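You operate a simulated robot arm through the tools that you are given. There is no shell and no other tool. Be economical: measure what you need, move in short steps, check, and stop when the job is done.

You are at the controls of a simulated two-armed robot. One attempt, no reset.

JOB
Take the lid off the clear tub on the top of the supply counter and lay it down there. Then fetch the job block labelled "JOB 27" from the top of the supply counter and set it on the upper shelf of the test table. Then open the upper drawer of the supply counter, take the black cloth from the upper supply drawer and leave it on the grey table top and shut the drawer again. Then open the lower drawer of the supply counter, take the grey gauge and put it in the lower supply drawer and shut the drawer again. Then switch the coil tester switch on. Then press the blue valve tester vent button two times. Then take the green seal and leave it on top of the black gauge. Keep to this order.

Only the result counts: the job must be done as asked and must still hold three seconds after the hand-in. Knocking over, shifting, dropping, spilling or breaking anything else fails it. Lids that push on must go on centred and level and be pressed home; caps that screw on are set level and turned clockwise until they are tight. Flat cloth is picked up by pressing the open fingertips on it (5 to 10 N) and closing them slowly along it; thin cloth reads only 2 to 8 mm in the jaws.

ROBOT AND FRAMES
Two 7-joint arms with fingered hands on one trunk, on a base that drives. Base frame: it is fixed to the floor where the robot stands at the start and does not move with it; the origin is under the middle of the robot, x ahead of it, y to its left, z up; the surface under the hand at the start is at about z = 880. Lengths are in mm, angles in rad, forces in N, time in s.
The left shoulder is at the start at [32, 92, 1185], the right one opposite. With the tool pointing down near the work surface each hand reaches from about 260 to 540 mm from the robot's upright axis, wherever it stands, measured 20 degrees to its own side. Places, roughly: black cloth (10x7x3 cm) [500, -1000, 700]; black gauge [250, -2250, 1000]; blue valve tester vent button [-900, -900, 900]; clear tub [500, 250, 1000]; coil tester switch [-1000, -1100, 900]; green seal (4x4x2 cm) [-900, -2400, 900]; grey gauge [0, -2250, 1000]; grey table top [-3600, 1000, 800]; job block [500, 1000, 1000]; lower drawer of the supply counter [500, -1100, 600]; lower supply drawer [600, -1100, 600]; upper drawer of the supply counter [500, -1100, 700]; upper shelf of the test table [-3600, 3500, 700]. Payload 2.1 kg a hand.
Tool frame (each hand has its own): the origin (TCP) lies between the finger pads and is the grasp point; the fingertips stand 20 mm ahead of it; z points along the fingers, y is the line along which they close. The gripper opens to 68 mm. The gripper's body begins 23 mm behind the TCP. The gripper is a hand of 5 fingers: y runs from the thumb to the fingers, the wrist lies at [-10, -79, -131] in the tool frame, and closing takes about 1.5 s.
Orientation is that of the tool frame in the base frame, as [roll, pitch, yaw] about the fixed x, y, z axes, in that order (R = Rz(yaw) Ry(pitch) Rx(roll)). With the fingers straight down and the wrist toward the robot, the tool's x, y and z point along [0, 1, 0], [1, 0, 0] and [0, 0, -1] of the base frame.

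CONTROLS
- The arms move only by the tool nudge_tool. It takes "left_increments", "right_increments" or both (then of equal length, played together; a hand with none holds still); each is a list of rows, each a list of 6 numbers: the shift along the base's x, y, z in mm, then the turn, a rotation vector about the base's x, y, z in rad. In form: [[dx, dy, dz, ax, ay, az], ...]. A call has 1 to 20 rows; each row shifts and turns the commanded pose from where the row before left it. "left_grip" and "right_grip" are, for a hand that has rows, the finger opening in mm, from 0 to 68, set as the call begins (left out, the last holds). Each row takes 0.2 s and may step no farther than 50 mm and 0.15 rad from the row before; otherwise, or with a gripper value out of range, the whole call is refused. Where a pose cannot be reached the arm comes as near as it can. A force on the tool above 40 N (or 10 N above the force at the start of the call, whichever is more), or a blocked arm, ends the call early, and 0.2 s more pass. The fingers move at their own pace (about 153 mm/s each) and stop on an object; they squeeze with about 26 N. The grip force told is the motor's: it shows also when the fingers shut on nothing. Time passes only in rows, and 0.2 s behind the last, so rows that do not move let the fingers close. It gives the time, the measured TCP pose, the force on the tool (base axes), the opening and the grip force at its end, in the units of the frame above (readings bear some noise), with the torque about the TCP (base axes, N m) and any sound that the robot's microphone picked up, and new pictures: "views" is both (left out), scene, wrist or none (wrist: the cameras of the hands that moved).
- Cameras (640 x 400 px; columns grow to the right, rows downward): "scene" is now at [114.4, 23.8, 1343.8]; the picture's right is [0.27, -0.96, 0.00], its down [-0.49, -0.13, -0.86] and it looks along [0.83, 0.23, -0.51] (base axes); focal length 262 px, centre (320, 200). "left" rides on the left gripper at [-54, -58, -72] in its tool frame; the picture's right is [-0.57, -0.39, 0.73], its down [0.73, -0.64, 0.23] and it looks along [0.38, 0.66, 0.65] (tool axes); focal length 226 px, centre (320, 200). "right" rides on the right gripper at [54, -58, -72] in its tool frame; the picture's right is [-0.57, 0.39, -0.73], its down [-0.73, -0.64, 0.23] and it looks along [-0.38, 0.66, 0.65] (tool axes); focal length 226 px, centre (320, 200).
- raise_lower(by): slides the trunk up (or, below 0, down) by that many mm; the arms and the scene camera ride with it, the base frame stays. It gives what a move gives, with no picture.
- base_move(legs): drives the robot by 1 to 6 legs, each [ahead, left, turn to the left] in mm, mm and rad, along the robot's own axes; the way and the turn of a leg run together, so that a leg with both is an arc; at most 1500 mm and 3.142 rad a leg. The arms and the cameras ride along, it lands a little off, and it stops where it bumps. It gives what a move gives, and a new picture of the scene camera.
- finger_targets(index, middle, ring, little, thumb_bend, thumb_turn, hand): sets how far each is bent, from 0 (flat) to 100 (curled in); at 30 the hand is open as for a grip, at 70 the pads meet at the TCP. One left out holds its place. A second passes; each finger stops where it meets its share of the squeeze, and holds until it gets a number again. A gripper value or a shape takes the hand back. It gives what a move gives, with no picture; readings hold the bend of each and the force on index, middle, ring, little, thumb and palm. thumb_turn goes from beside the hand (0) to across from the fingers (100), as for a grip.
- set_grasp(shape, hand): the hand has 5 fingers and takes this shape, open, in about a second: jaw (thumb against the fingers, like two jaws); tri (thumb and two fingers); tip (a fingertip pinch); poke (one finger out to press); point (the index stretched); flat (the hand flat); cup (the hand cupped); fist (a fist). The gripper value then closes the fingers along that shape, each until it touches; the sizes above hold for jaw. It gives what a move gives, with no picture.
- turn_head(pan, tilt): turns the head with the scene camera to pan (to the left, within 1.501 rad either way) and tilt (down, from -0.506 to 1.204), counted from straight ahead of the robot. It gives what a move gives, and a new picture of the scene camera.
- probe_pixels(camera, pixels): for up to 12 pixels [column, row] of the newest picture of that camera ("zoom" is the newest enlarged one), the place [x, y, z] in the base frame of the surface seen there, good to about 2 mm. No time passes.
- close_up(camera, box): a new picture of the part [left, top, right, bottom] of that camera's present view, enlarged. No time passes.
- hand_in(): hands the job in; it is judged then, once.

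Go step by step. Measure first, check grasps and placings, and put right what went wrong. The budget is 145 turns and 260 pictures, counting those below and the enlarged ones. Unless the task says otherwise, let go and move clear before handing in.

The tools are called after "Call:" as name(argument=value, ...) on one line, values as JSON. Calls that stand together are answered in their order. nudge_tool: Moves the arms, as the interface text tells. Its arguments: {"type":"object","properties":{"left_increments":{"type":"array","items":{"type":"array","items":{"type":"number"}}},"left_grip":{"type":"number"},"right_increments":{"type":"array","items":{"type":"array","items":{"type":"number"}}},"right_grip":{"type":"number"},"views":{"type":"string","enum":["both","scene","wrist","none"]}},"required":[]} The other tools are called the same way: raise_lower (by) slides the trunk up or down; set_grasp (shape, hand) gives the hand a shape; finger_targets (index, middle, ring, little, thumb_bend, thumb_turn, hand) moves the fingers one by one; base_move (legs) drives the base; turn_head (pan, tilt) turns the head that bears the scene camera; probe_pixels (camera, pixels) gives the place of the surface under pixels of a picture; close_up (camera, box) takes an enlarged picture of a part of a camera's view; hand_in () hands the job in.

At the start:

```text
time_s: 0.0
left_position: [337.9, 252.5, 1227.3]
left_ee_rot: [3.141, -0.001, 1.57]
left_contact_force: [-0.1, -0.1, 0.2]
left_torque: [0.01, -0.02, 0.02]
left_width: 67.5
left_grip_force: 0.1
left_shape: jaw
left_bend: [30.0, 30.0, 30.0, 30.0, 30.0, 98.0]
left_finger forces: [0.1, 0.1, 0.1, 0.0, 0.0, 0.1]
right_position: [402.2, -127.8, 1195.4]
right_ee_rot: [3.141, -0.001, 1.572]
right_contact_force: [-0.4, -0.1, -0.5]
right_torque: [0.01, 0.0, -0.01]
right_width: 67.9
right_grip_force: 0.0
right_shape: jaw
right_bend: [30.0, 30.0, 30.0, 30.0, 30.0, 98.0]
right_finger forces: [0.0, 0.0, 0.0, 0.0, 0.1, 0.1]
trunk travel left (down, up): [-425.0, 479.0]
robot x, y, heading: [-0.3, 2.3, -0.005]
head pan, tilt: [0.269, 0.531]
```

scene: 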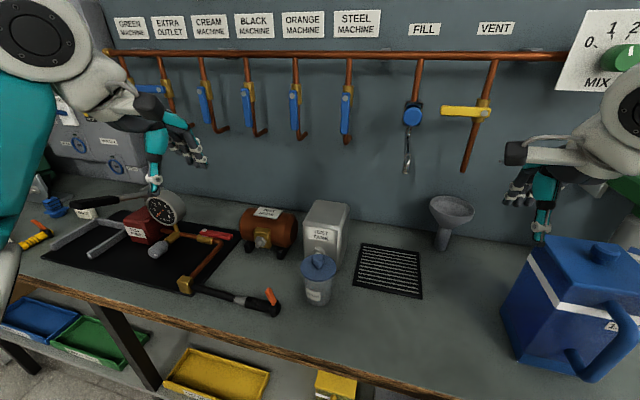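
right: 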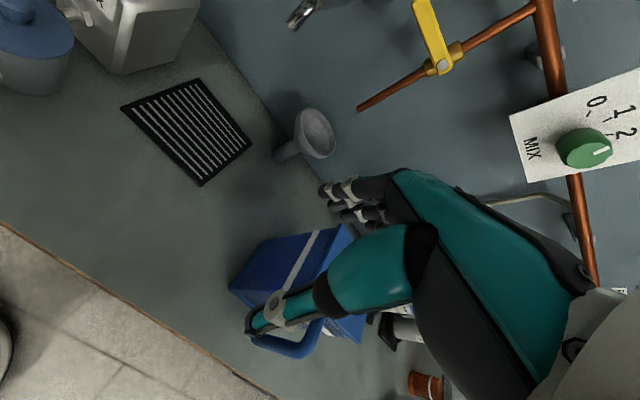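
left: 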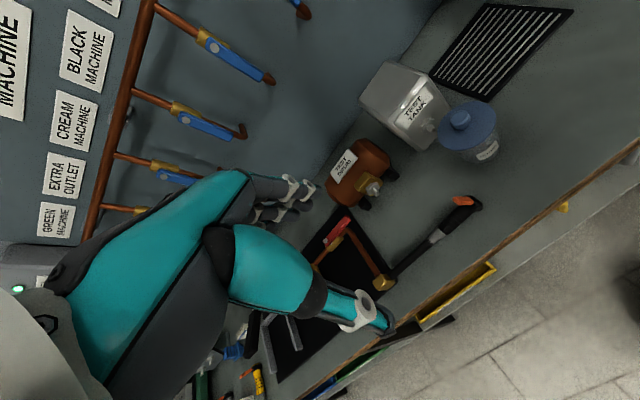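

The clear tub with a blue knobbed lid shows at scene (318,275). I'll measure it and look closer.

Call:
probe_pixels(camera="scene", pixels=[[318, 257], [318, 264], [302, 266], [335, 266], [318, 278], [316, 292], [316, 304], [350, 320], [270, 330], [390, 270], [325, 240], [400, 330]])

Call:
close_up(camera="scene", box=[240, 190, 400, 320])

```text
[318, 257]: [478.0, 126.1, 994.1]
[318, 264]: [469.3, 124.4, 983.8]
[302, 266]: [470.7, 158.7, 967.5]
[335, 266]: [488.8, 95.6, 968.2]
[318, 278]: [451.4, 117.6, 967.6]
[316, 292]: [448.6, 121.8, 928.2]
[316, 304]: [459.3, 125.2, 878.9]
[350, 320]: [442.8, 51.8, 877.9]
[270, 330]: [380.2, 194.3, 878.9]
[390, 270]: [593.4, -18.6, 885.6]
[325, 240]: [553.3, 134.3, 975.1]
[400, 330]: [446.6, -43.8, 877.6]
```

```text
3.08 times, centred on (320, 255) of scene
```

zoom: 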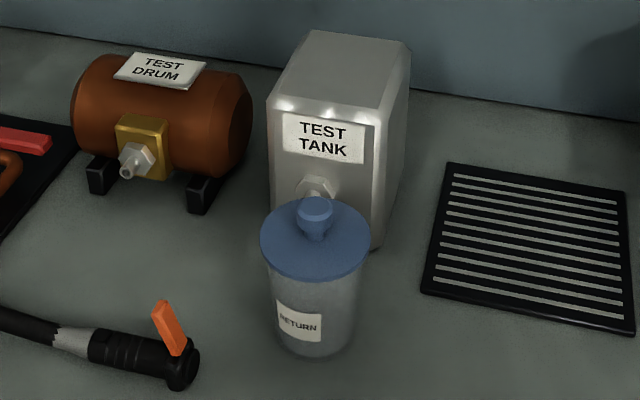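

A lidded tub labelled RETURN is at about (482,126); I'll look around to make sure it is the only clear tub and to see the rest of the counter.

Call:
turn_head(pan=0.9, tilt=0.45)

Call:
turn_head(pan=-0.8, tilt=0.5)

```text
time_s: 1.0
left_position: [337.3, 253.9, 1228.5]
left_ee_rot: [3.14, 0.001, 1.571]
left_contact_force: [-0.4, -0.2, -0.3]
left_torque: [0.02, -0.01, 0.02]
left_width: 68.0
left_grip_force: 0.0
left_shape: jaw
left_bend: [30.0, 30.0, 30.0, 30.0, 30.0, 98.0]
left_finger forces: [0.0, 0.1, 0.0, 0.1, 0.0, 0.0]
right_position: [402.6, -127.9, 1196.0]
right_ee_rot: [3.141, 0.002, 1.572]
right_contact_force: [0.3, 0.3, 0.2]
right_torque: [0.01, 0.01, -0.01]
right_width: 67.7
right_grip_force: 0.1
right_shape: jaw
right_bend: [30.0, 30.0, 30.0, 30.0, 30.0, 98.0]
right_finger forces: [0.0, 0.0, 0.1, 0.1, 0.1, 0.0]
trunk travel left (down, up): [-425.0, 479.0]
robot x, y, heading: [2.7, -0.8, 0.002]
head pan, tilt: [0.901, 0.45]
```

scene: 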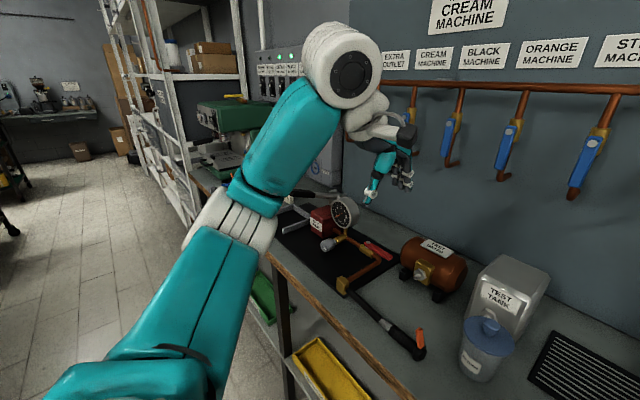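

```text
time_s: 2.8
left_position: [337.2, 253.7, 1227.8]
left_ee_rot: [-3.141, -0.001, 1.571]
left_contact_force: [0.4, 0.4, 0.4]
left_torque: [-0.03, -0.03, 0.0]
left_width: 67.6
left_grip_force: 0.1
left_shape: jaw
left_bend: [30.0, 30.0, 30.0, 30.0, 30.0, 98.0]
left_finger forces: [0.0, 0.0, 0.0, 0.1, 0.1, 0.0]
right_position: [401.6, -126.6, 1194.9]
right_ee_rot: [3.141, 0.0, 1.571]
right_contact_force: [0.6, 0.3, -0.5]
right_torque: [0.0, 0.01, 0.02]
right_width: 67.8
right_grip_force: 0.0
right_shape: jaw
right_bend: [30.0, 30.0, 30.0, 30.0, 30.0, 98.0]
right_finger forces: [0.0, 0.1, 0.0, 0.1, 0.0, 0.0]
trunk travel left (down, up): [-425.0, 479.0]
robot x, y, heading: [0.3, -2.4, -0.0]
head pan, tilt: [-0.799, 0.499]
```

scene: 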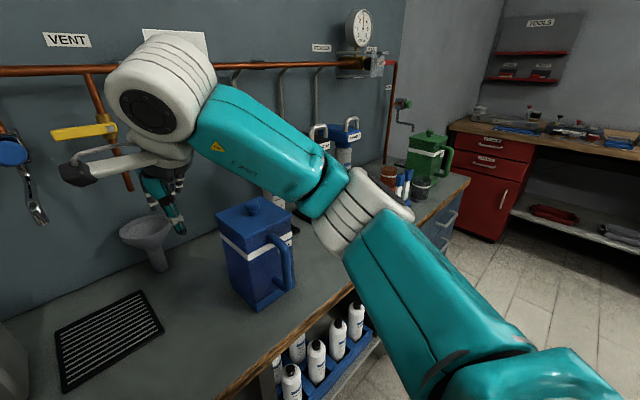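

The tub is the one at about (482,126). I'll turn the head back to it and bring the left hand above the knob.

Call:
turn_head(pan=0.25, tilt=0.75)

Call:
close_up(camera="scene", box=[240, 110, 400, 210])

```text
time_s: 4.0
left_position: [337.4, 253.5, 1227.8]
left_ee_rot: [-3.14, 0.0, 1.57]
left_contact_force: [0.0, -0.8, -0.2]
left_torque: [0.02, 0.02, 0.02]
left_width: 67.8
left_grip_force: 0.0
left_shape: jaw
left_bend: [30.0, 30.0, 30.0, 30.0, 30.0, 98.0]
left_finger forces: [0.0, 0.0, 0.1, 0.0, 0.0, 0.0]
right_position: [402.6, -128.8, 1195.2]
right_ee_rot: [-3.141, 0.001, 1.569]
right_contact_force: [0.6, 0.7, -0.2]
right_torque: [0.0, 0.03, -0.04]
right_width: 67.7
right_grip_force: 0.0
right_shape: jaw
right_bend: [30.0, 30.0, 30.0, 30.0, 30.0, 98.0]
right_finger forces: [0.0, 0.0, 0.0, 0.0, 0.0, 0.0]
trunk travel left (down, up): [-425.0, 479.0]
robot x, y, heading: [-1.5, 0.3, 0.004]
head pan, tilt: [0.25, 0.75]
```

scene: 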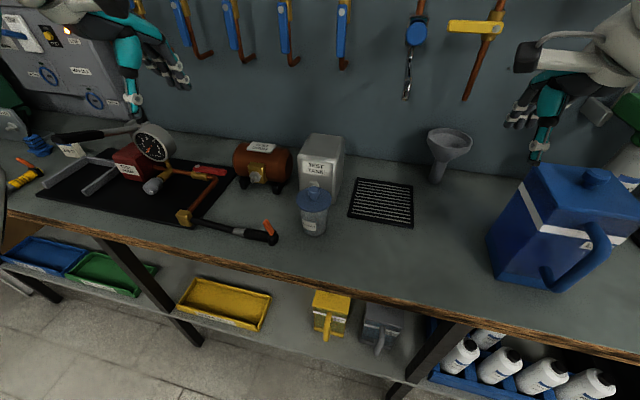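

```text
4.00 times, centred on (320, 160) of scene
```

zoom: 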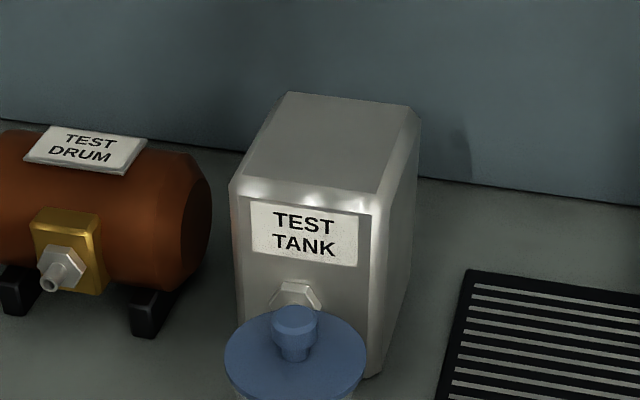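

Call:
probe_pixels(camera="zoom", pixels=[[297, 312], [275, 320], [315, 320], [295, 335], [290, 354], [230, 355], [363, 360], [295, 390], [296, 290], [305, 195], [245, 260], [340, 330]])

```text
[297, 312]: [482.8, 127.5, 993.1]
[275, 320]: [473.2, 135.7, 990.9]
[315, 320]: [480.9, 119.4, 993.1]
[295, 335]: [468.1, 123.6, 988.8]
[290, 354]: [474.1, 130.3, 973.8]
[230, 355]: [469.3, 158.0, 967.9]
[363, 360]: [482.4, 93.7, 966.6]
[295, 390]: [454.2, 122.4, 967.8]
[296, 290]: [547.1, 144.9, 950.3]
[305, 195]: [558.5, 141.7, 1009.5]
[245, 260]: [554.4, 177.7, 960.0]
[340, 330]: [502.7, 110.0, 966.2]
```

Knob centre is near (478,126), top z 993; lid disc at z 967. I'll bring the left hand above it.

Call:
nudge_tool(left_increments=[[35, -32, -30, 0, 0, 0], [35, -32, -35, 0, 0, 0], [35, -32, -35, 0, 0, 0], [36, -31, -35, 0, 0, 0], [0, 0, -32, 0, 0, 0]], left_grip=50)

```text
refused: row 1 steps farther than a row can; nothing moved
```

The step was too long, so I'll shorten the rows.

Call:
nudge_tool(left_increments=[[28, -25, -30, 0, 0, 0], [28, -25, -30, 0, 0, 0], [28, -25, -30, 0, 0, 0], [28, -25, -30, 0, 0, 0], [28, -27, -27, 0, 0, 0], [0, 0, -20, 0, 0, 0]], left_grip=50)

```text
time_s: 5.5
left_position: [477.5, 126.1, 1060.5]
left_ee_rot: [-3.141, 0.0, 1.571]
left_contact_force: [-0.3, 0.6, 0.3]
left_torque: [0.03, -0.01, 0.01]
left_width: 50.1
left_grip_force: 0.0
left_shape: jaw
left_bend: [27.0, 36.0, 33.0, 34.0, 57.0, 99.0]
left_finger forces: [0.1, 0.0, 0.0, 0.1, 0.0, 0.1]
right_position: [401.0, -128.7, 1195.5]
right_ee_rot: [-3.141, -0.001, 1.571]
right_contact_force: [0.1, -0.3, -0.9]
right_torque: [0.03, 0.03, -0.03]
right_width: 67.9
right_grip_force: 0.0
right_shape: jaw
right_bend: [30.0, 30.0, 30.0, 30.0, 30.0, 98.0]
right_finger forces: [0.1, 0.0, 0.0, 0.1, 0.0, 0.0]
trunk travel left (down, up): [-425.0, 479.0]
robot x, y, heading: [-0.2, -2.0, -0.006]
head pan, tilt: [0.25, 0.75]
```

scene: 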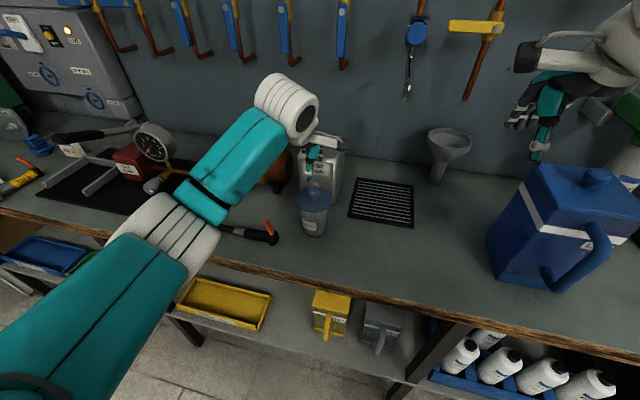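
left: 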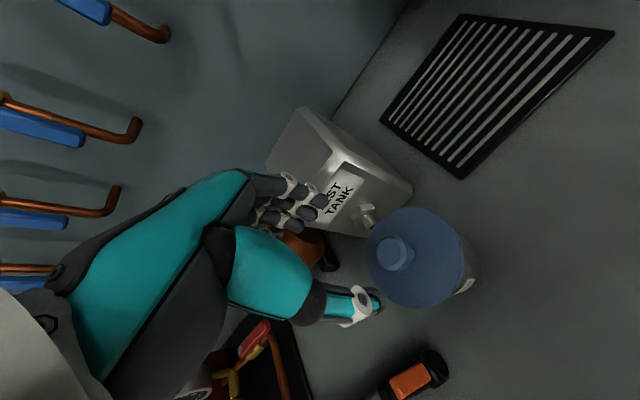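

The hand is over the knob. I'll descend to z 993 and check contact.

Call:
nudge_tool(left_increments=[[0, 0, -25, 0, 0, 0], [0, 0, -25, 0, 0, 0], [0, 0, -10, 0, 0, 0], [0, 0, -8, 0, 0, 0]], views="wrist")

Call:
nudge_tool(left_increments=[[0, 0, 0, 0, 0, 0], [0, 0, 0, 0, 0, 0], [0, 0, 0, 0, 0, 0], [0, 0, 0, 0, 0, 0], [0, 0, 0, 0, 0, 0], [0, 0, 0, 0, 0, 0], [0, 0, 0, 0, 0, 0]], left_grip=0, views="wrist")

```text
time_s: 6.5
left_position: [477.5, 127.0, 993.0]
left_ee_rot: [3.141, 0.0, 1.571]
left_contact_force: [0.3, 0.6, 0.1]
left_torque: [-0.01, 0.02, 0.0]
left_width: 50.4
left_grip_force: 0.0
left_shape: jaw
left_bend: [27.0, 36.0, 33.0, 34.0, 57.0, 99.0]
left_finger forces: [0.0, 0.0, 0.1, 0.0, 0.0, 0.0]
right_position: [402.1, -128.5, 1195.9]
right_ee_rot: [-3.139, 0.0, 1.569]
right_contact_force: [-0.1, 0.4, 0.9]
right_torque: [0.0, 0.0, -0.01]
right_width: 67.7
right_grip_force: 0.1
right_shape: jaw
right_bend: [30.0, 30.0, 30.0, 30.0, 30.0, 98.0]
right_finger forces: [0.0, 0.1, 0.0, 0.1, 0.0, 0.0]
trunk travel left (down, up): [-425.0, 479.0]
robot x, y, heading: [-0.4, -0.6, 0.003]
head pan, tilt: [0.25, 0.75]
```

left: 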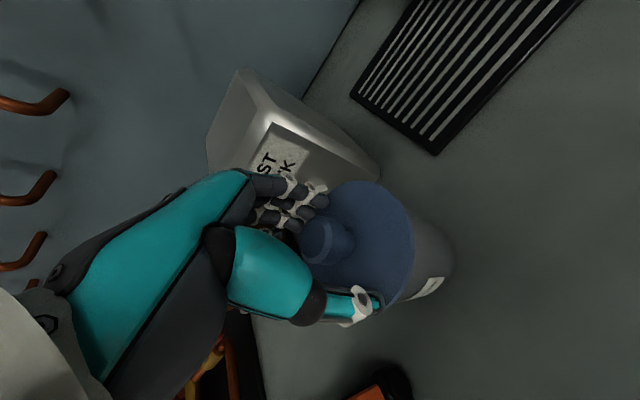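

```text
time_s: 8.1
left_position: [477.1, 127.2, 994.0]
left_ee_rot: [-3.141, 0.001, 1.571]
left_contact_force: [-0.1, 0.8, -0.2]
left_torque: [-0.01, -0.03, 0.0]
left_width: 15.0
left_grip_force: 26.3
left_shape: jaw
left_bend: [74.0, 62.0, 68.0, 68.0, 81.0, 100.0]
left_finger forces: [17.2, 6.4, 0.0, 0.0, 24.7, 0.1]
right_position: [401.8, -128.9, 1195.0]
right_ee_rot: [3.141, 0.0, 1.571]
right_contact_force: [0.2, 1.4, 0.0]
right_torque: [-0.02, 0.0, -0.01]
right_width: 68.0
right_grip_force: 0.0
right_shape: jaw
right_bend: [30.0, 30.0, 30.0, 30.0, 30.0, 98.0]
right_finger forces: [0.1, 0.0, 0.1, 0.0, 0.0, 0.1]
trunk travel left (down, up): [-425.0, 479.0]
robot x, y, heading: [0.6, -0.6, 0.0]
head pan, tilt: [0.25, 0.75]
```

left: 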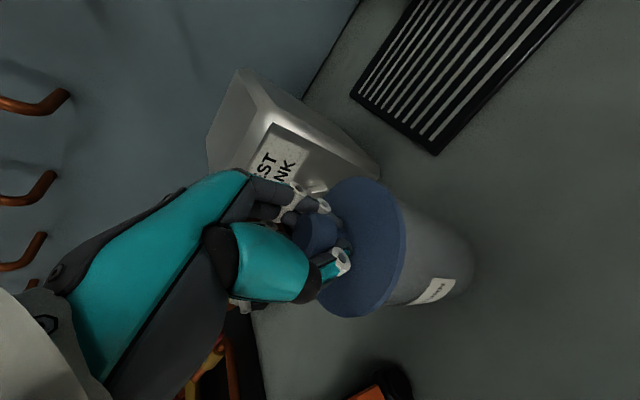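

The wrist picture shows the lid more edge-on, as though the tub has tilted; I'll check with the scene camera.

Call:
close_up(camera="scene", box=[260, 130, 380, 250])

```text
3.33 times, centred on (320, 190) of scene
```

zoom: 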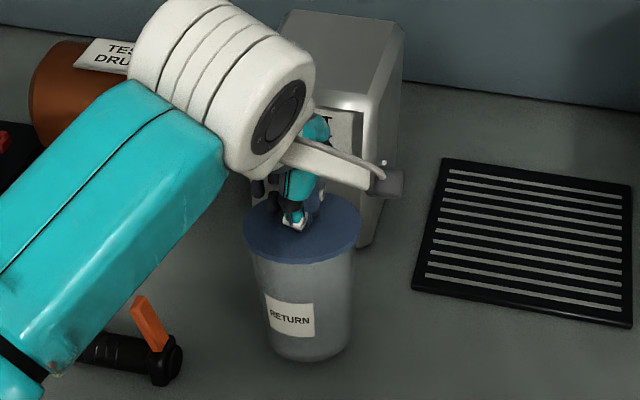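

Call:
probe_pixels(camera="zoom", pixels=[[247, 215], [360, 240], [300, 258], [310, 355], [290, 350], [335, 350], [305, 365], [312, 190]])

Call:
nudge_tool(left_increments=[[0, 0, 0, 0, 0, 0], [0, 0, 0, 0, 0, 0], [0, 0, 0, 0, 0, 0], [0, 0, 0, 0, 0, 0]], left_grip=50)

Call:
close_up(camera="scene", box=[260, 130, 380, 250])

```text
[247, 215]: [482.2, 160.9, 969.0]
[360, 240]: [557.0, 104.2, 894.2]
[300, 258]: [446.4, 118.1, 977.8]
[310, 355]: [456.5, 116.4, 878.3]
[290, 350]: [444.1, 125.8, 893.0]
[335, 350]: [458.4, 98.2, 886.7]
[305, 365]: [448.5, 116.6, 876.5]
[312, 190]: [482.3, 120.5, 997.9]
```

```text
time_s: 9.1
left_position: [476.5, 125.0, 993.0]
left_ee_rot: [3.141, 0.0, 1.571]
left_contact_force: [-0.8, 0.0, -0.5]
left_torque: [0.02, 0.04, -0.02]
left_width: 50.0
left_grip_force: 0.0
left_shape: jaw
left_bend: [27.0, 36.0, 34.0, 34.0, 57.0, 99.0]
left_finger forces: [0.1, 0.0, 0.1, 0.0, 0.1, 0.1]
right_position: [401.5, -128.3, 1195.3]
right_ee_rot: [-3.141, 0.0, 1.571]
right_contact_force: [0.9, -0.2, -0.3]
right_torque: [0.03, 0.02, -0.01]
right_width: 67.9
right_grip_force: 0.0
right_shape: jaw
right_bend: [30.0, 30.0, 30.0, 30.0, 30.0, 98.0]
right_finger forces: [0.0, 0.1, 0.0, 0.1, 0.1, 0.0]
trunk travel left (down, up): [-425.0, 479.0]
robot x, y, heading: [1.4, -0.5, 0.003]
head pan, tilt: [0.25, 0.75]
```

scene: 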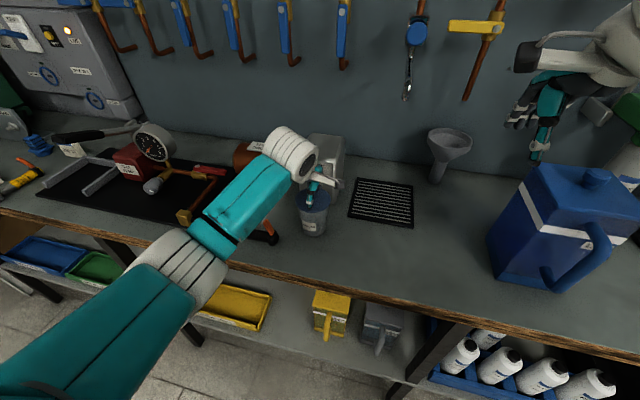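
left: 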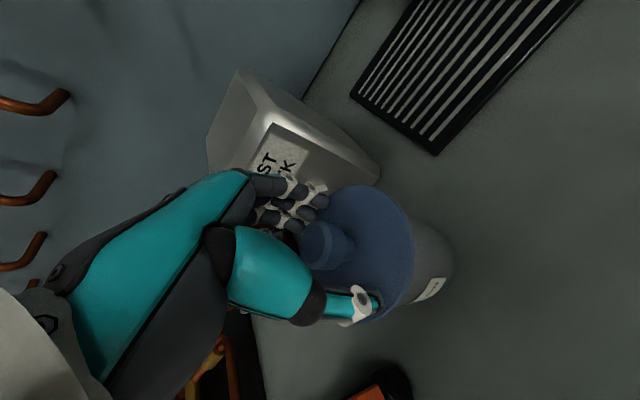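

```text
3.33 times, centred on (320, 190) of scene
```

zoom: 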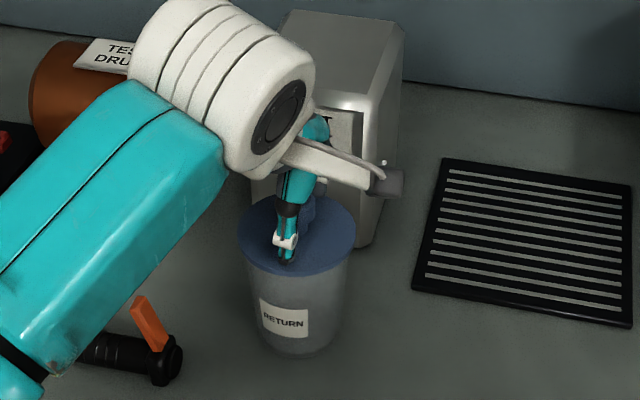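

The tub settled upright again, so the lid grips the tub. I'll hold the tub body with the right hand, tilted 60° about x, while the left hand pulls the lid; first I'll bring the right hand to a pre-pose beside it.

Call:
nudge_tool(right_increments=[[6.25, 14, -19, 0.0873, 0, 0], [6.25, 14, -19, 0.0873, 0, 0], [6.25, 14, -19, 0.0873, 0, 0], [6.25, 14, -19, 0.0873, 0, 0], [6.25, 14, -19, 0.0873, 0, 0], [6.25, 14, -19, 0.0873, 0, 0], [6.25, 14, -19, 0.0873, 0, 0], [6.25, 14, -19, 0.0873, 0, 0], [6.25, 14, -19, 0.0873, 0, 0], [6.25, 14, -19, 0.0873, 0, 0], [6.25, 14, -19, 0.0873, 0, 0], [6.25, 14, -19, 0.0873, 0, 0]], right_grip=68)

```text
time_s: 11.7
left_position: [477.6, 127.5, 992.8]
left_ee_rot: [-3.14, 0.001, 1.57]
left_contact_force: [-0.2, 0.1, -0.3]
left_torque: [-0.01, -0.02, 0.0]
left_width: 49.7
left_grip_force: 0.0
left_shape: jaw
left_bend: [27.0, 36.0, 34.0, 34.0, 57.0, 99.0]
left_finger forces: [0.1, 0.0, 0.0, 0.0, 0.1, 0.0]
right_position: [476.3, 40.8, 967.9]
right_ee_rot: [3.139, -1.048, 1.572]
right_contact_force: [0.2, -0.4, -0.3]
right_torque: [-0.02, 0.04, 0.0]
right_width: 67.9
right_grip_force: 0.0
right_shape: jaw
right_bend: [30.0, 30.0, 30.0, 30.0, 30.0, 98.0]
right_finger forces: [0.1, 0.1, 0.1, 0.1, 0.0, 0.1]
trunk travel left (down, up): [-425.0, 479.0]
robot x, y, heading: [1.8, -2.5, 0.001]
head pan, tilt: [0.25, 0.75]
```

scene: 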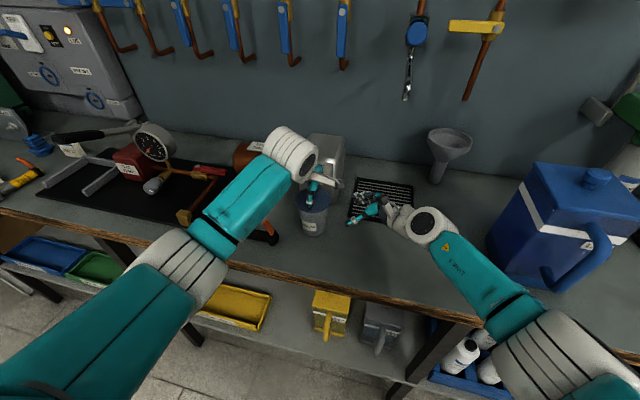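
right: 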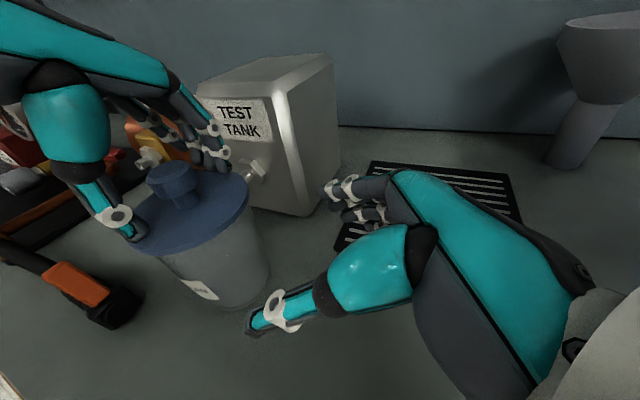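

The jaws are lined up with the tub. I'll advance in and look.

Call:
nudge_tool(right_increments=[[0, 13, -7, 0, 0, 0], [0, 13, -7, 0, 0, 0], [0, 13, -7, 0, 0, 0], [0, 13, -7, 0, 0, 0]])

Call:
close_up(camera="scene", box=[280, 150, 440, 250])

```text
time_s: 12.7
left_position: [477.1, 126.7, 992.9]
left_ee_rot: [3.141, 0.0, 1.571]
left_contact_force: [0.3, -0.6, -0.1]
left_torque: [-0.02, -0.05, 0.0]
left_width: 49.5
left_grip_force: 0.1
left_shape: jaw
left_bend: [27.0, 36.0, 34.0, 34.0, 57.0, 99.0]
left_finger forces: [0.0, 0.1, 0.0, 0.0, 0.1, 0.0]
right_position: [471.3, 76.5, 946.1]
right_ee_rot: [-3.138, -1.044, 1.566]
right_contact_force: [-0.4, 0.1, 0.1]
right_torque: [-0.01, 0.0, 0.01]
right_width: 67.7
right_grip_force: 0.0
right_shape: jaw
right_bend: [30.0, 30.0, 30.0, 30.0, 30.0, 98.0]
right_finger forces: [0.1, 0.0, 0.1, 0.1, 0.1, 0.0]
right hand out of reach, approached as far as the arm can: row 3, 4
trunk travel left (down, up): [-425.0, 479.0]
robot x, y, heading: [1.6, 0.2, -0.001]
head pan, tilt: [0.25, 0.75]
```

scene: 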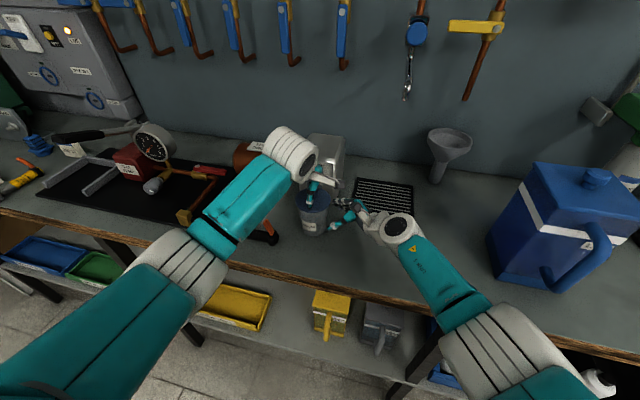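
right: 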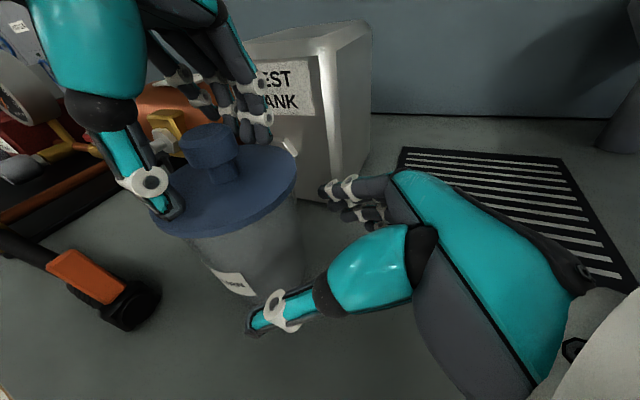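

```text
4.00 times, centred on (360, 200) of scene
```

zoom: 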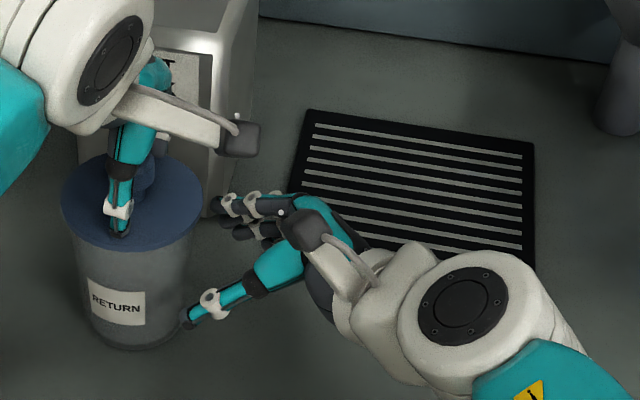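

The right arm is at the limit of its reach. I'll withdraw both hands and shift the base left by about 110 mm so the tub is centred.

Call:
nudge_tool(left_increments=[[0, 0, 30, 0, 0, 0], [0, 0, 40, 0, 0, 0], [0, 0, 10, 0, 0, 0]], right_increments=[[0, -26, 14, 0, 0, 0], [0, -40, 25, 0, 0, 0], [0, -40, 25, 0, 0, 0]], views="none")

Call:
base_move(legs=[[0, 110, 0]])

```text
time_s: 13.4
left_position: [476.8, 127.0, 1072.3]
left_ee_rot: [3.141, -0.001, 1.572]
left_contact_force: [-0.3, -0.3, 0.1]
left_torque: [0.02, -0.03, -0.01]
left_width: 50.0
left_grip_force: 0.0
left_shape: jaw
left_bend: [27.0, 36.0, 33.0, 34.0, 57.0, 99.0]
left_finger forces: [0.0, 0.0, 0.1, 0.0, 0.0, 0.0]
right_position: [473.3, -28.8, 1010.4]
right_ee_rot: [3.14, -1.047, 1.571]
right_contact_force: [0.2, 0.6, 0.8]
right_torque: [0.02, -0.02, 0.01]
right_width: 67.7
right_grip_force: 0.1
right_shape: jaw
right_bend: [30.0, 30.0, 30.0, 30.0, 30.0, 98.0]
right_finger forces: [0.0, 0.1, 0.0, 0.0, 0.0, 0.1]
trunk travel left (down, up): [-425.0, 479.0]
robot x, y, heading: [0.5, -0.8, -0.0]
head pan, tilt: [0.25, 0.75]
```

```text
time_s: 14.6
left_position: [478.1, 239.6, 1072.6]
left_ee_rot: [-3.141, -0.001, 1.57]
left_contact_force: [0.2, 0.8, 0.5]
left_torque: [0.03, 0.0, 0.01]
left_width: 50.1
left_grip_force: 0.1
left_shape: jaw
left_bend: [27.0, 36.0, 33.0, 34.0, 57.0, 99.0]
left_finger forces: [0.0, 0.0, 0.0, 0.0, 0.1, 0.1]
right_position: [473.4, 81.3, 1010.7]
right_ee_rot: [-3.14, -1.047, 1.569]
right_contact_force: [-0.2, 0.3, -0.2]
right_torque: [-0.01, -0.02, -0.01]
right_width: 67.9
right_grip_force: 0.0
right_shape: jaw
right_bend: [30.0, 30.0, 30.0, 30.0, 30.0, 98.0]
right_finger forces: [0.1, 0.0, 0.1, 0.0, 0.0, 0.0]
trunk travel left (down, up): [-425.0, 479.0]
robot x, y, heading: [1.1, 110.3, 0.0]
head pan, tilt: [0.25, 0.75]
```

scene: 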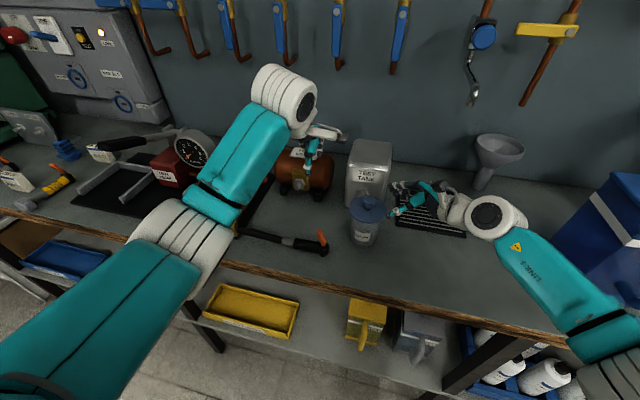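

Call:
close_up(camera="scene", box=[300, 170, 440, 260])

```text
4.44 times, centred on (370, 215) of scene
```

zoom: 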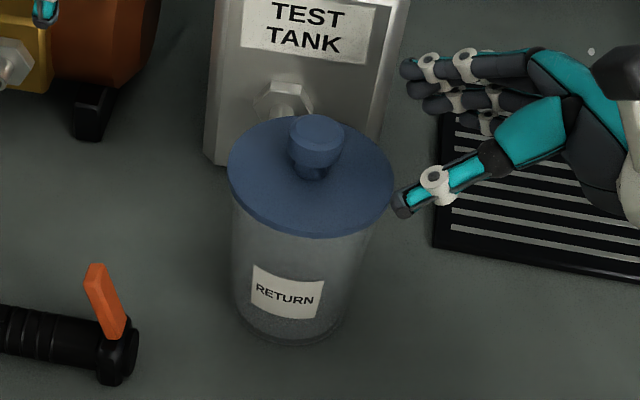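

Call:
probe_pixels(camera="zoom", pixels=[[231, 175], [388, 180], [310, 229], [310, 119], [318, 125], [233, 240], [367, 250], [290, 295], [240, 310], [342, 320]])

```text
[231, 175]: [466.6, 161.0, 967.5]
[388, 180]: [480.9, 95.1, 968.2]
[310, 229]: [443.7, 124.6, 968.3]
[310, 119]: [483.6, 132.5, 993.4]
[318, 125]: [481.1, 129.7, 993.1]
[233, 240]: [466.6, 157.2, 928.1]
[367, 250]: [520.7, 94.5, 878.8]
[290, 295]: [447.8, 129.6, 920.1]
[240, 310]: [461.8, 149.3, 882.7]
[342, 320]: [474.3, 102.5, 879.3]
```

Lid centre is now (476,128). I'll move the right hand to s=80 and advance with the jaw open.

Call:
nudge_tool(right_increments=[[2.6, -32, 0, 0, 0, 0], [0, 0, -43, 0, 0, 0], [0, 17.3, -10, 0, 0, 0], [0, 17.3, -10, 0, 0, 0]], views="wrist")

Call:
nudge_tool(right_increments=[[0, 8.66, -5, 0, 0, 0], [0, 8.66, -5, 0, 0, 0], [0, 8.66, -5, 0, 0, 0], [0, 8.66, -5, 0, 0, 0]])

Call:
close_up(camera="scene", box=[300, 170, 440, 260])

```text
time_s: 15.6
left_position: [476.9, 238.2, 1071.7]
left_ee_rot: [-3.142, 0.0, 1.572]
left_contact_force: [-0.9, -0.3, 0.5]
left_torque: [0.02, -0.04, 0.01]
left_width: 49.8
left_grip_force: 0.1
left_shape: jaw
left_bend: [27.0, 36.0, 33.0, 34.0, 57.0, 99.0]
left_finger forces: [0.0, 0.0, 0.0, 0.0, 0.0, 0.0]
right_position: [475.6, 45.8, 968.0]
right_ee_rot: [-3.138, -1.046, 1.566]
right_contact_force: [-0.4, -0.2, 0.6]
right_torque: [0.0, -0.01, -0.02]
right_width: 67.8
right_grip_force: 0.0
right_shape: jaw
right_bend: [30.0, 30.0, 30.0, 30.0, 30.0, 98.0]
right_finger forces: [0.0, 0.0, 0.0, 0.0, 0.0, 0.0]
right hand out of reach, approached as far as the arm can: row 3, 4
trunk travel left (down, up): [-425.0, 479.0]
robot x, y, heading: [-3.6, 110.3, -0.0]
head pan, tilt: [0.25, 0.75]
```

right: 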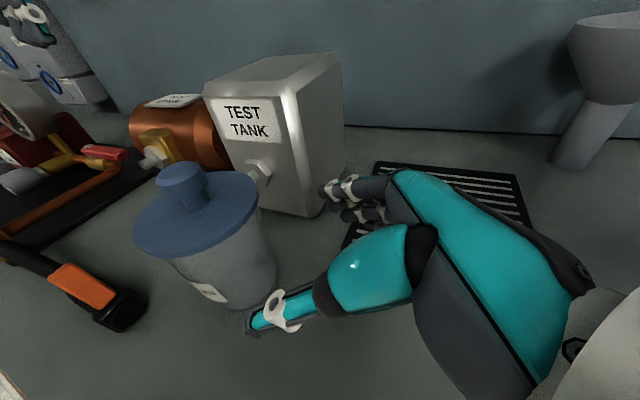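

```text
time_s: 16.6
left_position: [476.7, 237.3, 1072.0]
left_ee_rot: [-3.141, 0.0, 1.571]
left_contact_force: [-0.1, -0.5, 1.1]
left_torque: [-0.01, -0.03, 0.03]
left_width: 49.9
left_grip_force: 0.1
left_shape: jaw
left_bend: [27.0, 36.0, 33.0, 34.0, 57.0, 99.0]
left_finger forces: [0.1, 0.0, 0.1, 0.0, 0.0, 0.0]
right_position: [473.2, 65.3, 958.8]
right_ee_rot: [-3.139, -1.044, 1.567]
right_contact_force: [-0.4, -0.5, 0.9]
right_torque: [-0.04, -0.01, -0.01]
right_width: 67.8
right_grip_force: 0.0
right_shape: jaw
right_bend: [30.0, 30.0, 30.0, 30.0, 30.0, 98.0]
right_finger forces: [0.0, 0.0, 0.1, 0.1, 0.0, 0.1]
right hand out of reach, approached as far as the arm can: row 3, 4
trunk travel left (down, up): [-425.0, 479.0]
robot x, y, heading: [1.3, 109.2, 0.001]
head pan, tilt: [0.25, 0.75]
```

scene: 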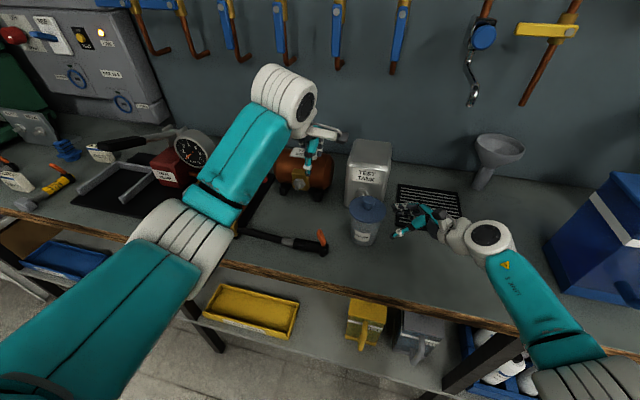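
right: 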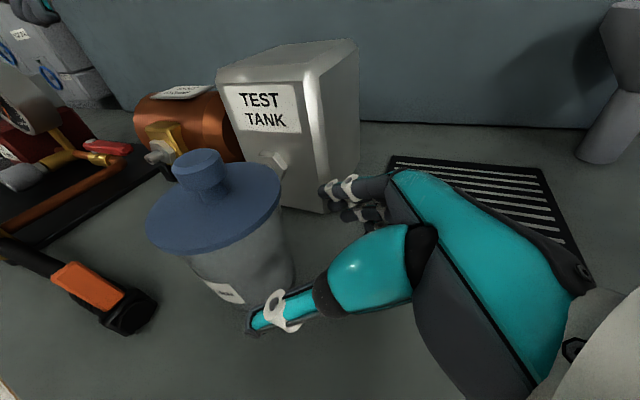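

```text
4.44 times, centred on (370, 215) of scene
```

zoom: 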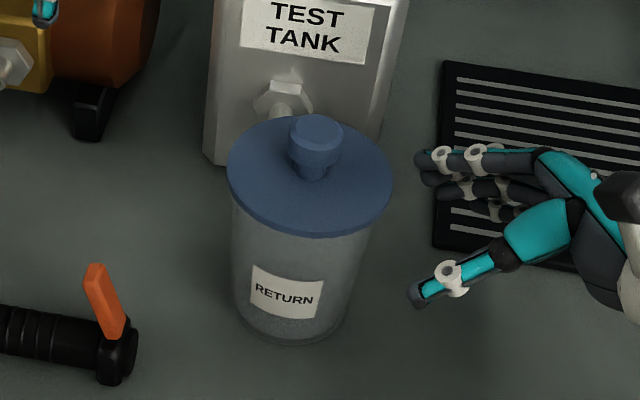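

The readings show the arm advanced in rows 1–2 and stalled in 3–4, and the same happened before. I'll test whether slower steps go further.

Call:
nudge_tool(right_increments=[[1, 4, -2.5, 0, 0, 0], [1, 4, -2.5, 0, 0, 0], [0, 4, -2.5, 0, 0, 0], [0, 4, -2.5, 0, 0, 0], [0, 4, -2.5, 0, 0, 0], [0, 4, -2.5, 0, 0, 0]], views="none")

```text
time_s: 18.0
left_position: [476.7, 238.3, 1072.8]
left_ee_rot: [-3.141, 0.0, 1.572]
left_contact_force: [0.5, -0.5, 0.8]
left_torque: [0.02, 0.0, 0.01]
left_width: 50.0
left_grip_force: 0.1
left_shape: jaw
left_bend: [27.0, 36.0, 33.0, 34.0, 57.0, 99.0]
left_finger forces: [0.1, 0.0, 0.0, 0.0, 0.0, 0.0]
right_position: [472.5, 67.9, 955.5]
right_ee_rot: [-3.131, -1.048, 1.56]
right_contact_force: [-0.2, -0.5, 0.6]
right_torque: [-0.03, -0.01, 0.0]
right_width: 67.8
right_grip_force: 0.0
right_shape: jaw
right_bend: [30.0, 30.0, 30.0, 30.0, 30.0, 98.0]
right_finger forces: [0.0, 0.1, 0.1, 0.0, 0.0, 0.1]
right hand out of reach, approached as far as the arm can: row 1, 2, 4, 5, 6
trunk travel left (down, up): [-425.0, 479.0]
robot x, y, heading: [1.1, 112.0, -0.002]
head pan, tilt: [0.25, 0.75]
```

It is a plain distance limit from the shoulder (about 406 mm to the wrist). I'll raise both hands 100 mm and then lower the trunk 100 mm, which brings the shoulder nearer.

Call:
nudge_tool(left_increments=[[0, 0, 40, 0, 0, 0], [0, 0, 40, 0, 0, 0], [0, 0, 30, 0, 0, 0]], right_increments=[[0, -20, 30, 0, 0, 0], [0, -10, 40, 0, 0, 0], [0, 0, 40, 0, 0, 0]], views="none")

Call:
raise_lower(by=-100)

```text
time_s: 18.8
left_position: [478.6, 237.7, 1181.1]
left_ee_rot: [-3.142, 0.0, 1.571]
left_contact_force: [0.1, -0.5, 0.7]
left_torque: [-0.01, -0.01, -0.04]
left_width: 49.9
left_grip_force: 0.0
left_shape: jaw
left_bend: [27.0, 36.0, 33.0, 34.0, 57.0, 99.0]
left_finger forces: [0.0, 0.0, 0.1, 0.0, 0.0, 0.0]
right_position: [473.3, 40.3, 1064.5]
right_ee_rot: [-3.141, -1.047, 1.572]
right_contact_force: [0.2, 0.8, -0.9]
right_torque: [-0.03, 0.0, 0.02]
right_width: 67.6
right_grip_force: 0.1
right_shape: jaw
right_bend: [30.0, 30.0, 30.0, 30.0, 30.0, 98.0]
right_finger forces: [0.1, 0.0, 0.0, 0.1, 0.0, 0.1]
trunk travel left (down, up): [-425.0, 479.0]
robot x, y, heading: [-2.5, 106.7, 0.001]
head pan, tilt: [0.25, 0.75]
```

```text
time_s: 20.2
left_position: [477.3, 237.7, 1082.3]
left_ee_rot: [-3.141, -0.001, 1.57]
left_contact_force: [1.0, -0.3, -0.5]
left_torque: [0.01, 0.0, -0.04]
left_width: 49.8
left_grip_force: 0.1
left_shape: jaw
left_bend: [27.0, 36.0, 33.0, 34.0, 57.0, 99.0]
left_finger forces: [0.0, 0.1, 0.0, 0.0, 0.0, 0.0]
right_position: [472.8, 38.5, 967.2]
right_ee_rot: [3.14, -1.047, 1.571]
right_contact_force: [-0.4, 0.5, 0.0]
right_torque: [0.04, 0.04, 0.02]
right_width: 67.7
right_grip_force: 0.1
right_shape: jaw
right_bend: [30.0, 30.0, 30.0, 30.0, 30.0, 98.0]
right_finger forces: [0.0, 0.1, 0.1, 0.0, 0.0, 0.0]
trunk travel left (down, up): [-325.0, 579.0]
robot x, y, heading: [-1.2, 111.0, -0.0]
head pan, tilt: [0.25, 0.75]
```

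I'll advance to the tub again.

Call:
nudge_tool(right_increments=[[3, 12, -6, 0, 0, 0], [0, 12, -6, 0, 0, 0], [0, 12, -6, 0, 0, 0], [0, 12, -6, 0, 0, 0], [0, 8, -4, 0, 0, 0]])

Call:
close_up(camera="scene", box=[300, 140, 440, 230])

```text
time_s: 21.4
left_position: [476.4, 236.7, 1082.4]
left_ee_rot: [-3.141, 0.002, 1.571]
left_contact_force: [0.3, 0.3, 0.3]
left_torque: [-0.02, -0.01, -0.03]
left_width: 49.8
left_grip_force: 0.1
left_shape: jaw
left_bend: [27.0, 36.0, 33.0, 34.0, 57.0, 99.0]
left_finger forces: [0.1, 0.1, 0.0, 0.1, 0.0, 0.1]
right_position: [475.4, 93.9, 938.1]
right_ee_rot: [-3.14, -1.047, 1.569]
right_contact_force: [0.1, 0.2, 0.3]
right_torque: [0.0, 0.0, -0.01]
right_width: 67.6
right_grip_force: 0.0
right_shape: jaw
right_bend: [30.0, 30.0, 30.0, 30.0, 30.0, 98.0]
right_finger forces: [0.1, 0.1, 0.0, 0.0, 0.1, 0.1]
trunk travel left (down, up): [-325.0, 579.0]
robot x, y, heading: [3.5, 111.8, 0.008]
head pan, tilt: [0.25, 0.75]
```

scene: 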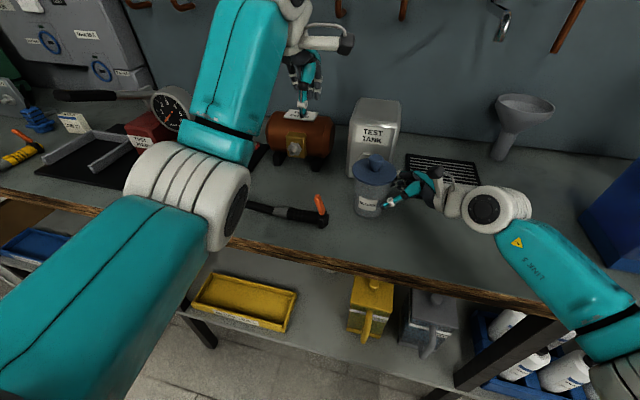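
right: 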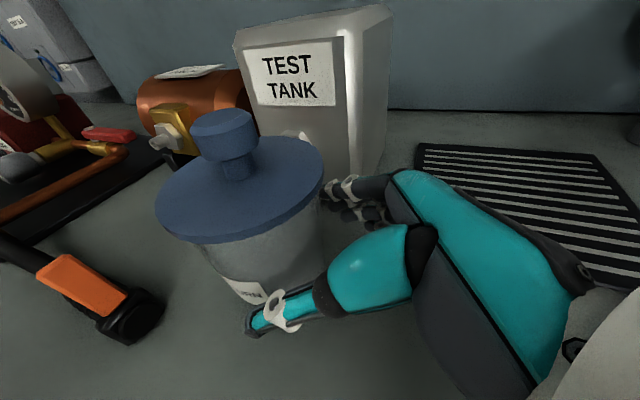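

```text
4.44 times, centred on (370, 185) of scene
```

zoom: 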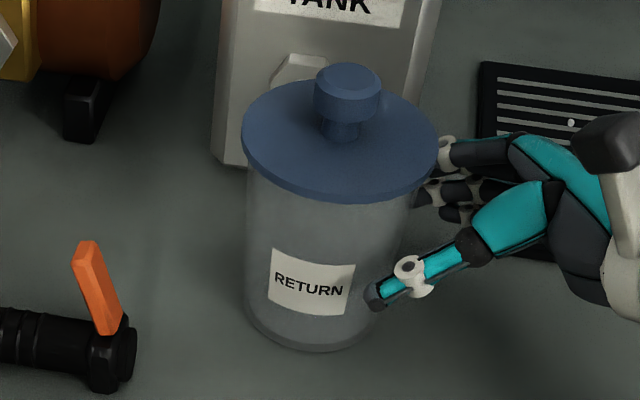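

Aligned, with the thumb in front and the fingers behind. I'll advance the last 24 mm, then close the right hand.

Call:
nudge_tool(right_increments=[[0, 8, -3.5, 0, 0, 0], [0, 8, -3.5, 0, 0, 0], [0, 7, -3, 0, 0, 0]], views="none")

Call:
nudge_tool(right_increments=[[0, 0, 0, 0, 0, 0], [0, 0, 0, 0, 0, 0], [0, 0, 0, 0, 0, 0], [0, 0, 0, 0, 0, 0], [0, 0, 0, 0, 0, 0], [0, 0, 0, 0, 0, 0], [0, 0, 0, 0, 0, 0]], right_grip=45, views="wrist")

Call:
close_up(camera="scene", box=[300, 140, 440, 230])

```text
time_s: 22.2
left_position: [477.5, 236.9, 1082.3]
left_ee_rot: [-3.14, 0.001, 1.569]
left_contact_force: [-0.8, -0.2, -0.4]
left_torque: [0.01, 0.03, 0.02]
left_width: 49.6
left_grip_force: 0.1
left_shape: jaw
left_bend: [27.0, 36.0, 33.0, 34.0, 57.0, 99.0]
left_finger forces: [0.0, 0.0, 0.0, 0.1, 0.0, 0.1]
right_position: [476.0, 117.8, 929.3]
right_ee_rot: [3.14, -1.048, 1.572]
right_contact_force: [0.5, -1.3, 0.5]
right_torque: [-0.02, 0.01, -0.03]
right_width: 67.7
right_grip_force: 0.0
right_shape: jaw
right_bend: [30.0, 30.0, 30.0, 30.0, 30.0, 98.0]
right_finger forces: [0.3, 0.0, 0.1, 0.0, 0.0, 0.0]
trunk travel left (down, up): [-325.0, 579.0]
robot x, y, heading: [-0.0, 106.3, 0.003]
head pan, tilt: [0.25, 0.75]
```

```text
time_s: 23.8
left_position: [476.4, 237.0, 1082.7]
left_ee_rot: [3.141, 0.001, 1.568]
left_contact_force: [-0.6, 0.4, 0.2]
left_torque: [-0.02, 0.0, 0.0]
left_width: 49.8
left_grip_force: 0.0
left_shape: jaw
left_bend: [27.0, 36.0, 33.0, 34.0, 57.0, 99.0]
left_finger forces: [0.0, 0.0, 0.1, 0.1, 0.1, 0.0]
right_position: [476.4, 117.9, 929.0]
right_ee_rot: [3.138, -1.047, 1.574]
right_contact_force: [-0.8, 0.2, -0.5]
right_torque: [-0.04, -0.02, 0.01]
right_width: 53.0
right_grip_force: 26.1
right_shape: jaw
right_bend: [27.0, 35.0, 36.0, 43.0, 52.0, 99.0]
right_finger forces: [14.2, 6.8, 2.9, 0.0, 23.7, 0.0]
trunk travel left (down, up): [-325.0, 579.0]
robot x, y, heading: [1.0, 112.9, 0.0]
head pan, tilt: [0.25, 0.75]
```

right: 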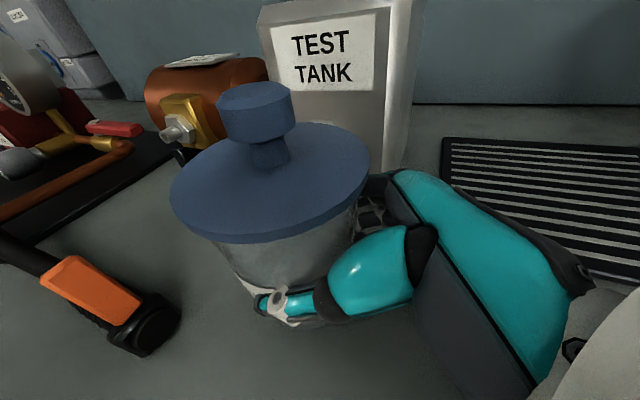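

```text
4.44 times, centred on (370, 185) of scene
```

zoom: 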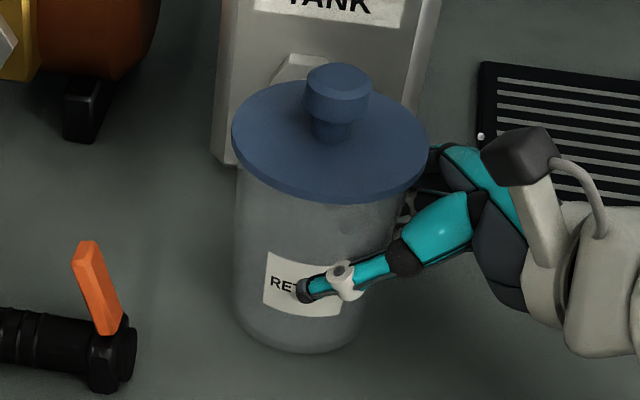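

The tub is held (53 mm, 26 N) and still upright. I'll measure the knob again.

Call:
probe_pixels(camera="zoom", pixels=[[335, 72], [335, 80], [307, 85], [370, 90], [234, 130], [427, 145], [330, 195]])

```text
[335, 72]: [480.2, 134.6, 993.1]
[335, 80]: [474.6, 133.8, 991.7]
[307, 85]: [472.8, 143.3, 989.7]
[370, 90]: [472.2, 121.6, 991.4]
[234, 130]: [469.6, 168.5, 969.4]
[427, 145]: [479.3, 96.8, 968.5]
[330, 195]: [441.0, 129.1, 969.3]
```

Knob centre is now about (475,133). I'll bring the left hand over it and down to z 992.

Call:
nudge_tool(left_increments=[[0, -35, 0, 0, 0, 0], [0, -35, 0, 0, 0, 0], [-1, -34, -10, 0, 0, 0], [0, 0, -30, 0, 0, 0], [0, 0, -30, 0, 0, 0], [0, 0, -14, 0, 0, 0], [0, 0, -6, 0, 0, 0]], left_grip=50)

```text
time_s: 25.4
left_position: [476.3, 134.3, 993.2]
left_ee_rot: [3.14, 0.001, 1.57]
left_contact_force: [-0.6, -0.1, -0.8]
left_torque: [0.02, 0.0, 0.01]
left_width: 49.8
left_grip_force: 0.0
left_shape: jaw
left_bend: [27.0, 36.0, 33.0, 34.0, 57.0, 99.0]
left_finger forces: [0.0, 0.0, 0.0, 0.0, 0.1, 0.0]
right_position: [475.9, 116.8, 929.5]
right_ee_rot: [3.141, -1.047, 1.57]
right_contact_force: [-0.1, -0.4, 0.1]
right_torque: [-0.02, -0.02, 0.0]
right_width: 53.3
right_grip_force: 25.7
right_shape: jaw
right_bend: [27.0, 35.0, 36.0, 43.0, 52.0, 99.0]
right_finger forces: [14.2, 6.8, 2.8, 0.0, 23.6, 0.1]
trunk travel left (down, up): [-325.0, 579.0]
robot x, y, heading: [0.2, 108.9, 0.001]
head pan, tilt: [0.25, 0.75]
```

scene: 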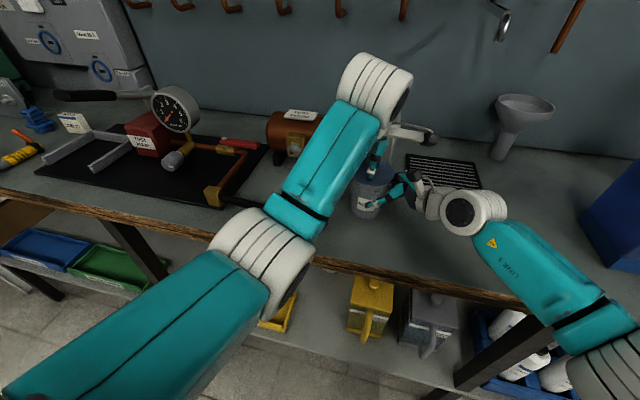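
left: 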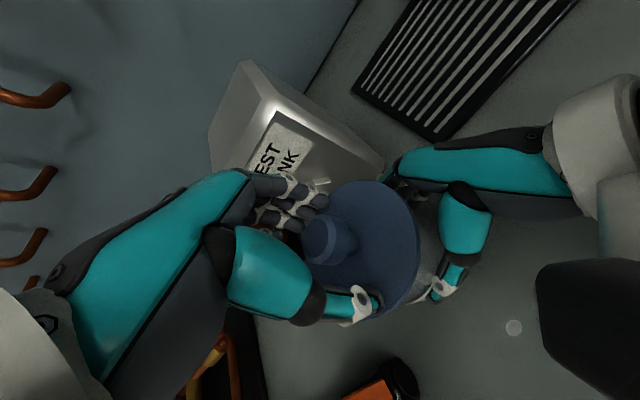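

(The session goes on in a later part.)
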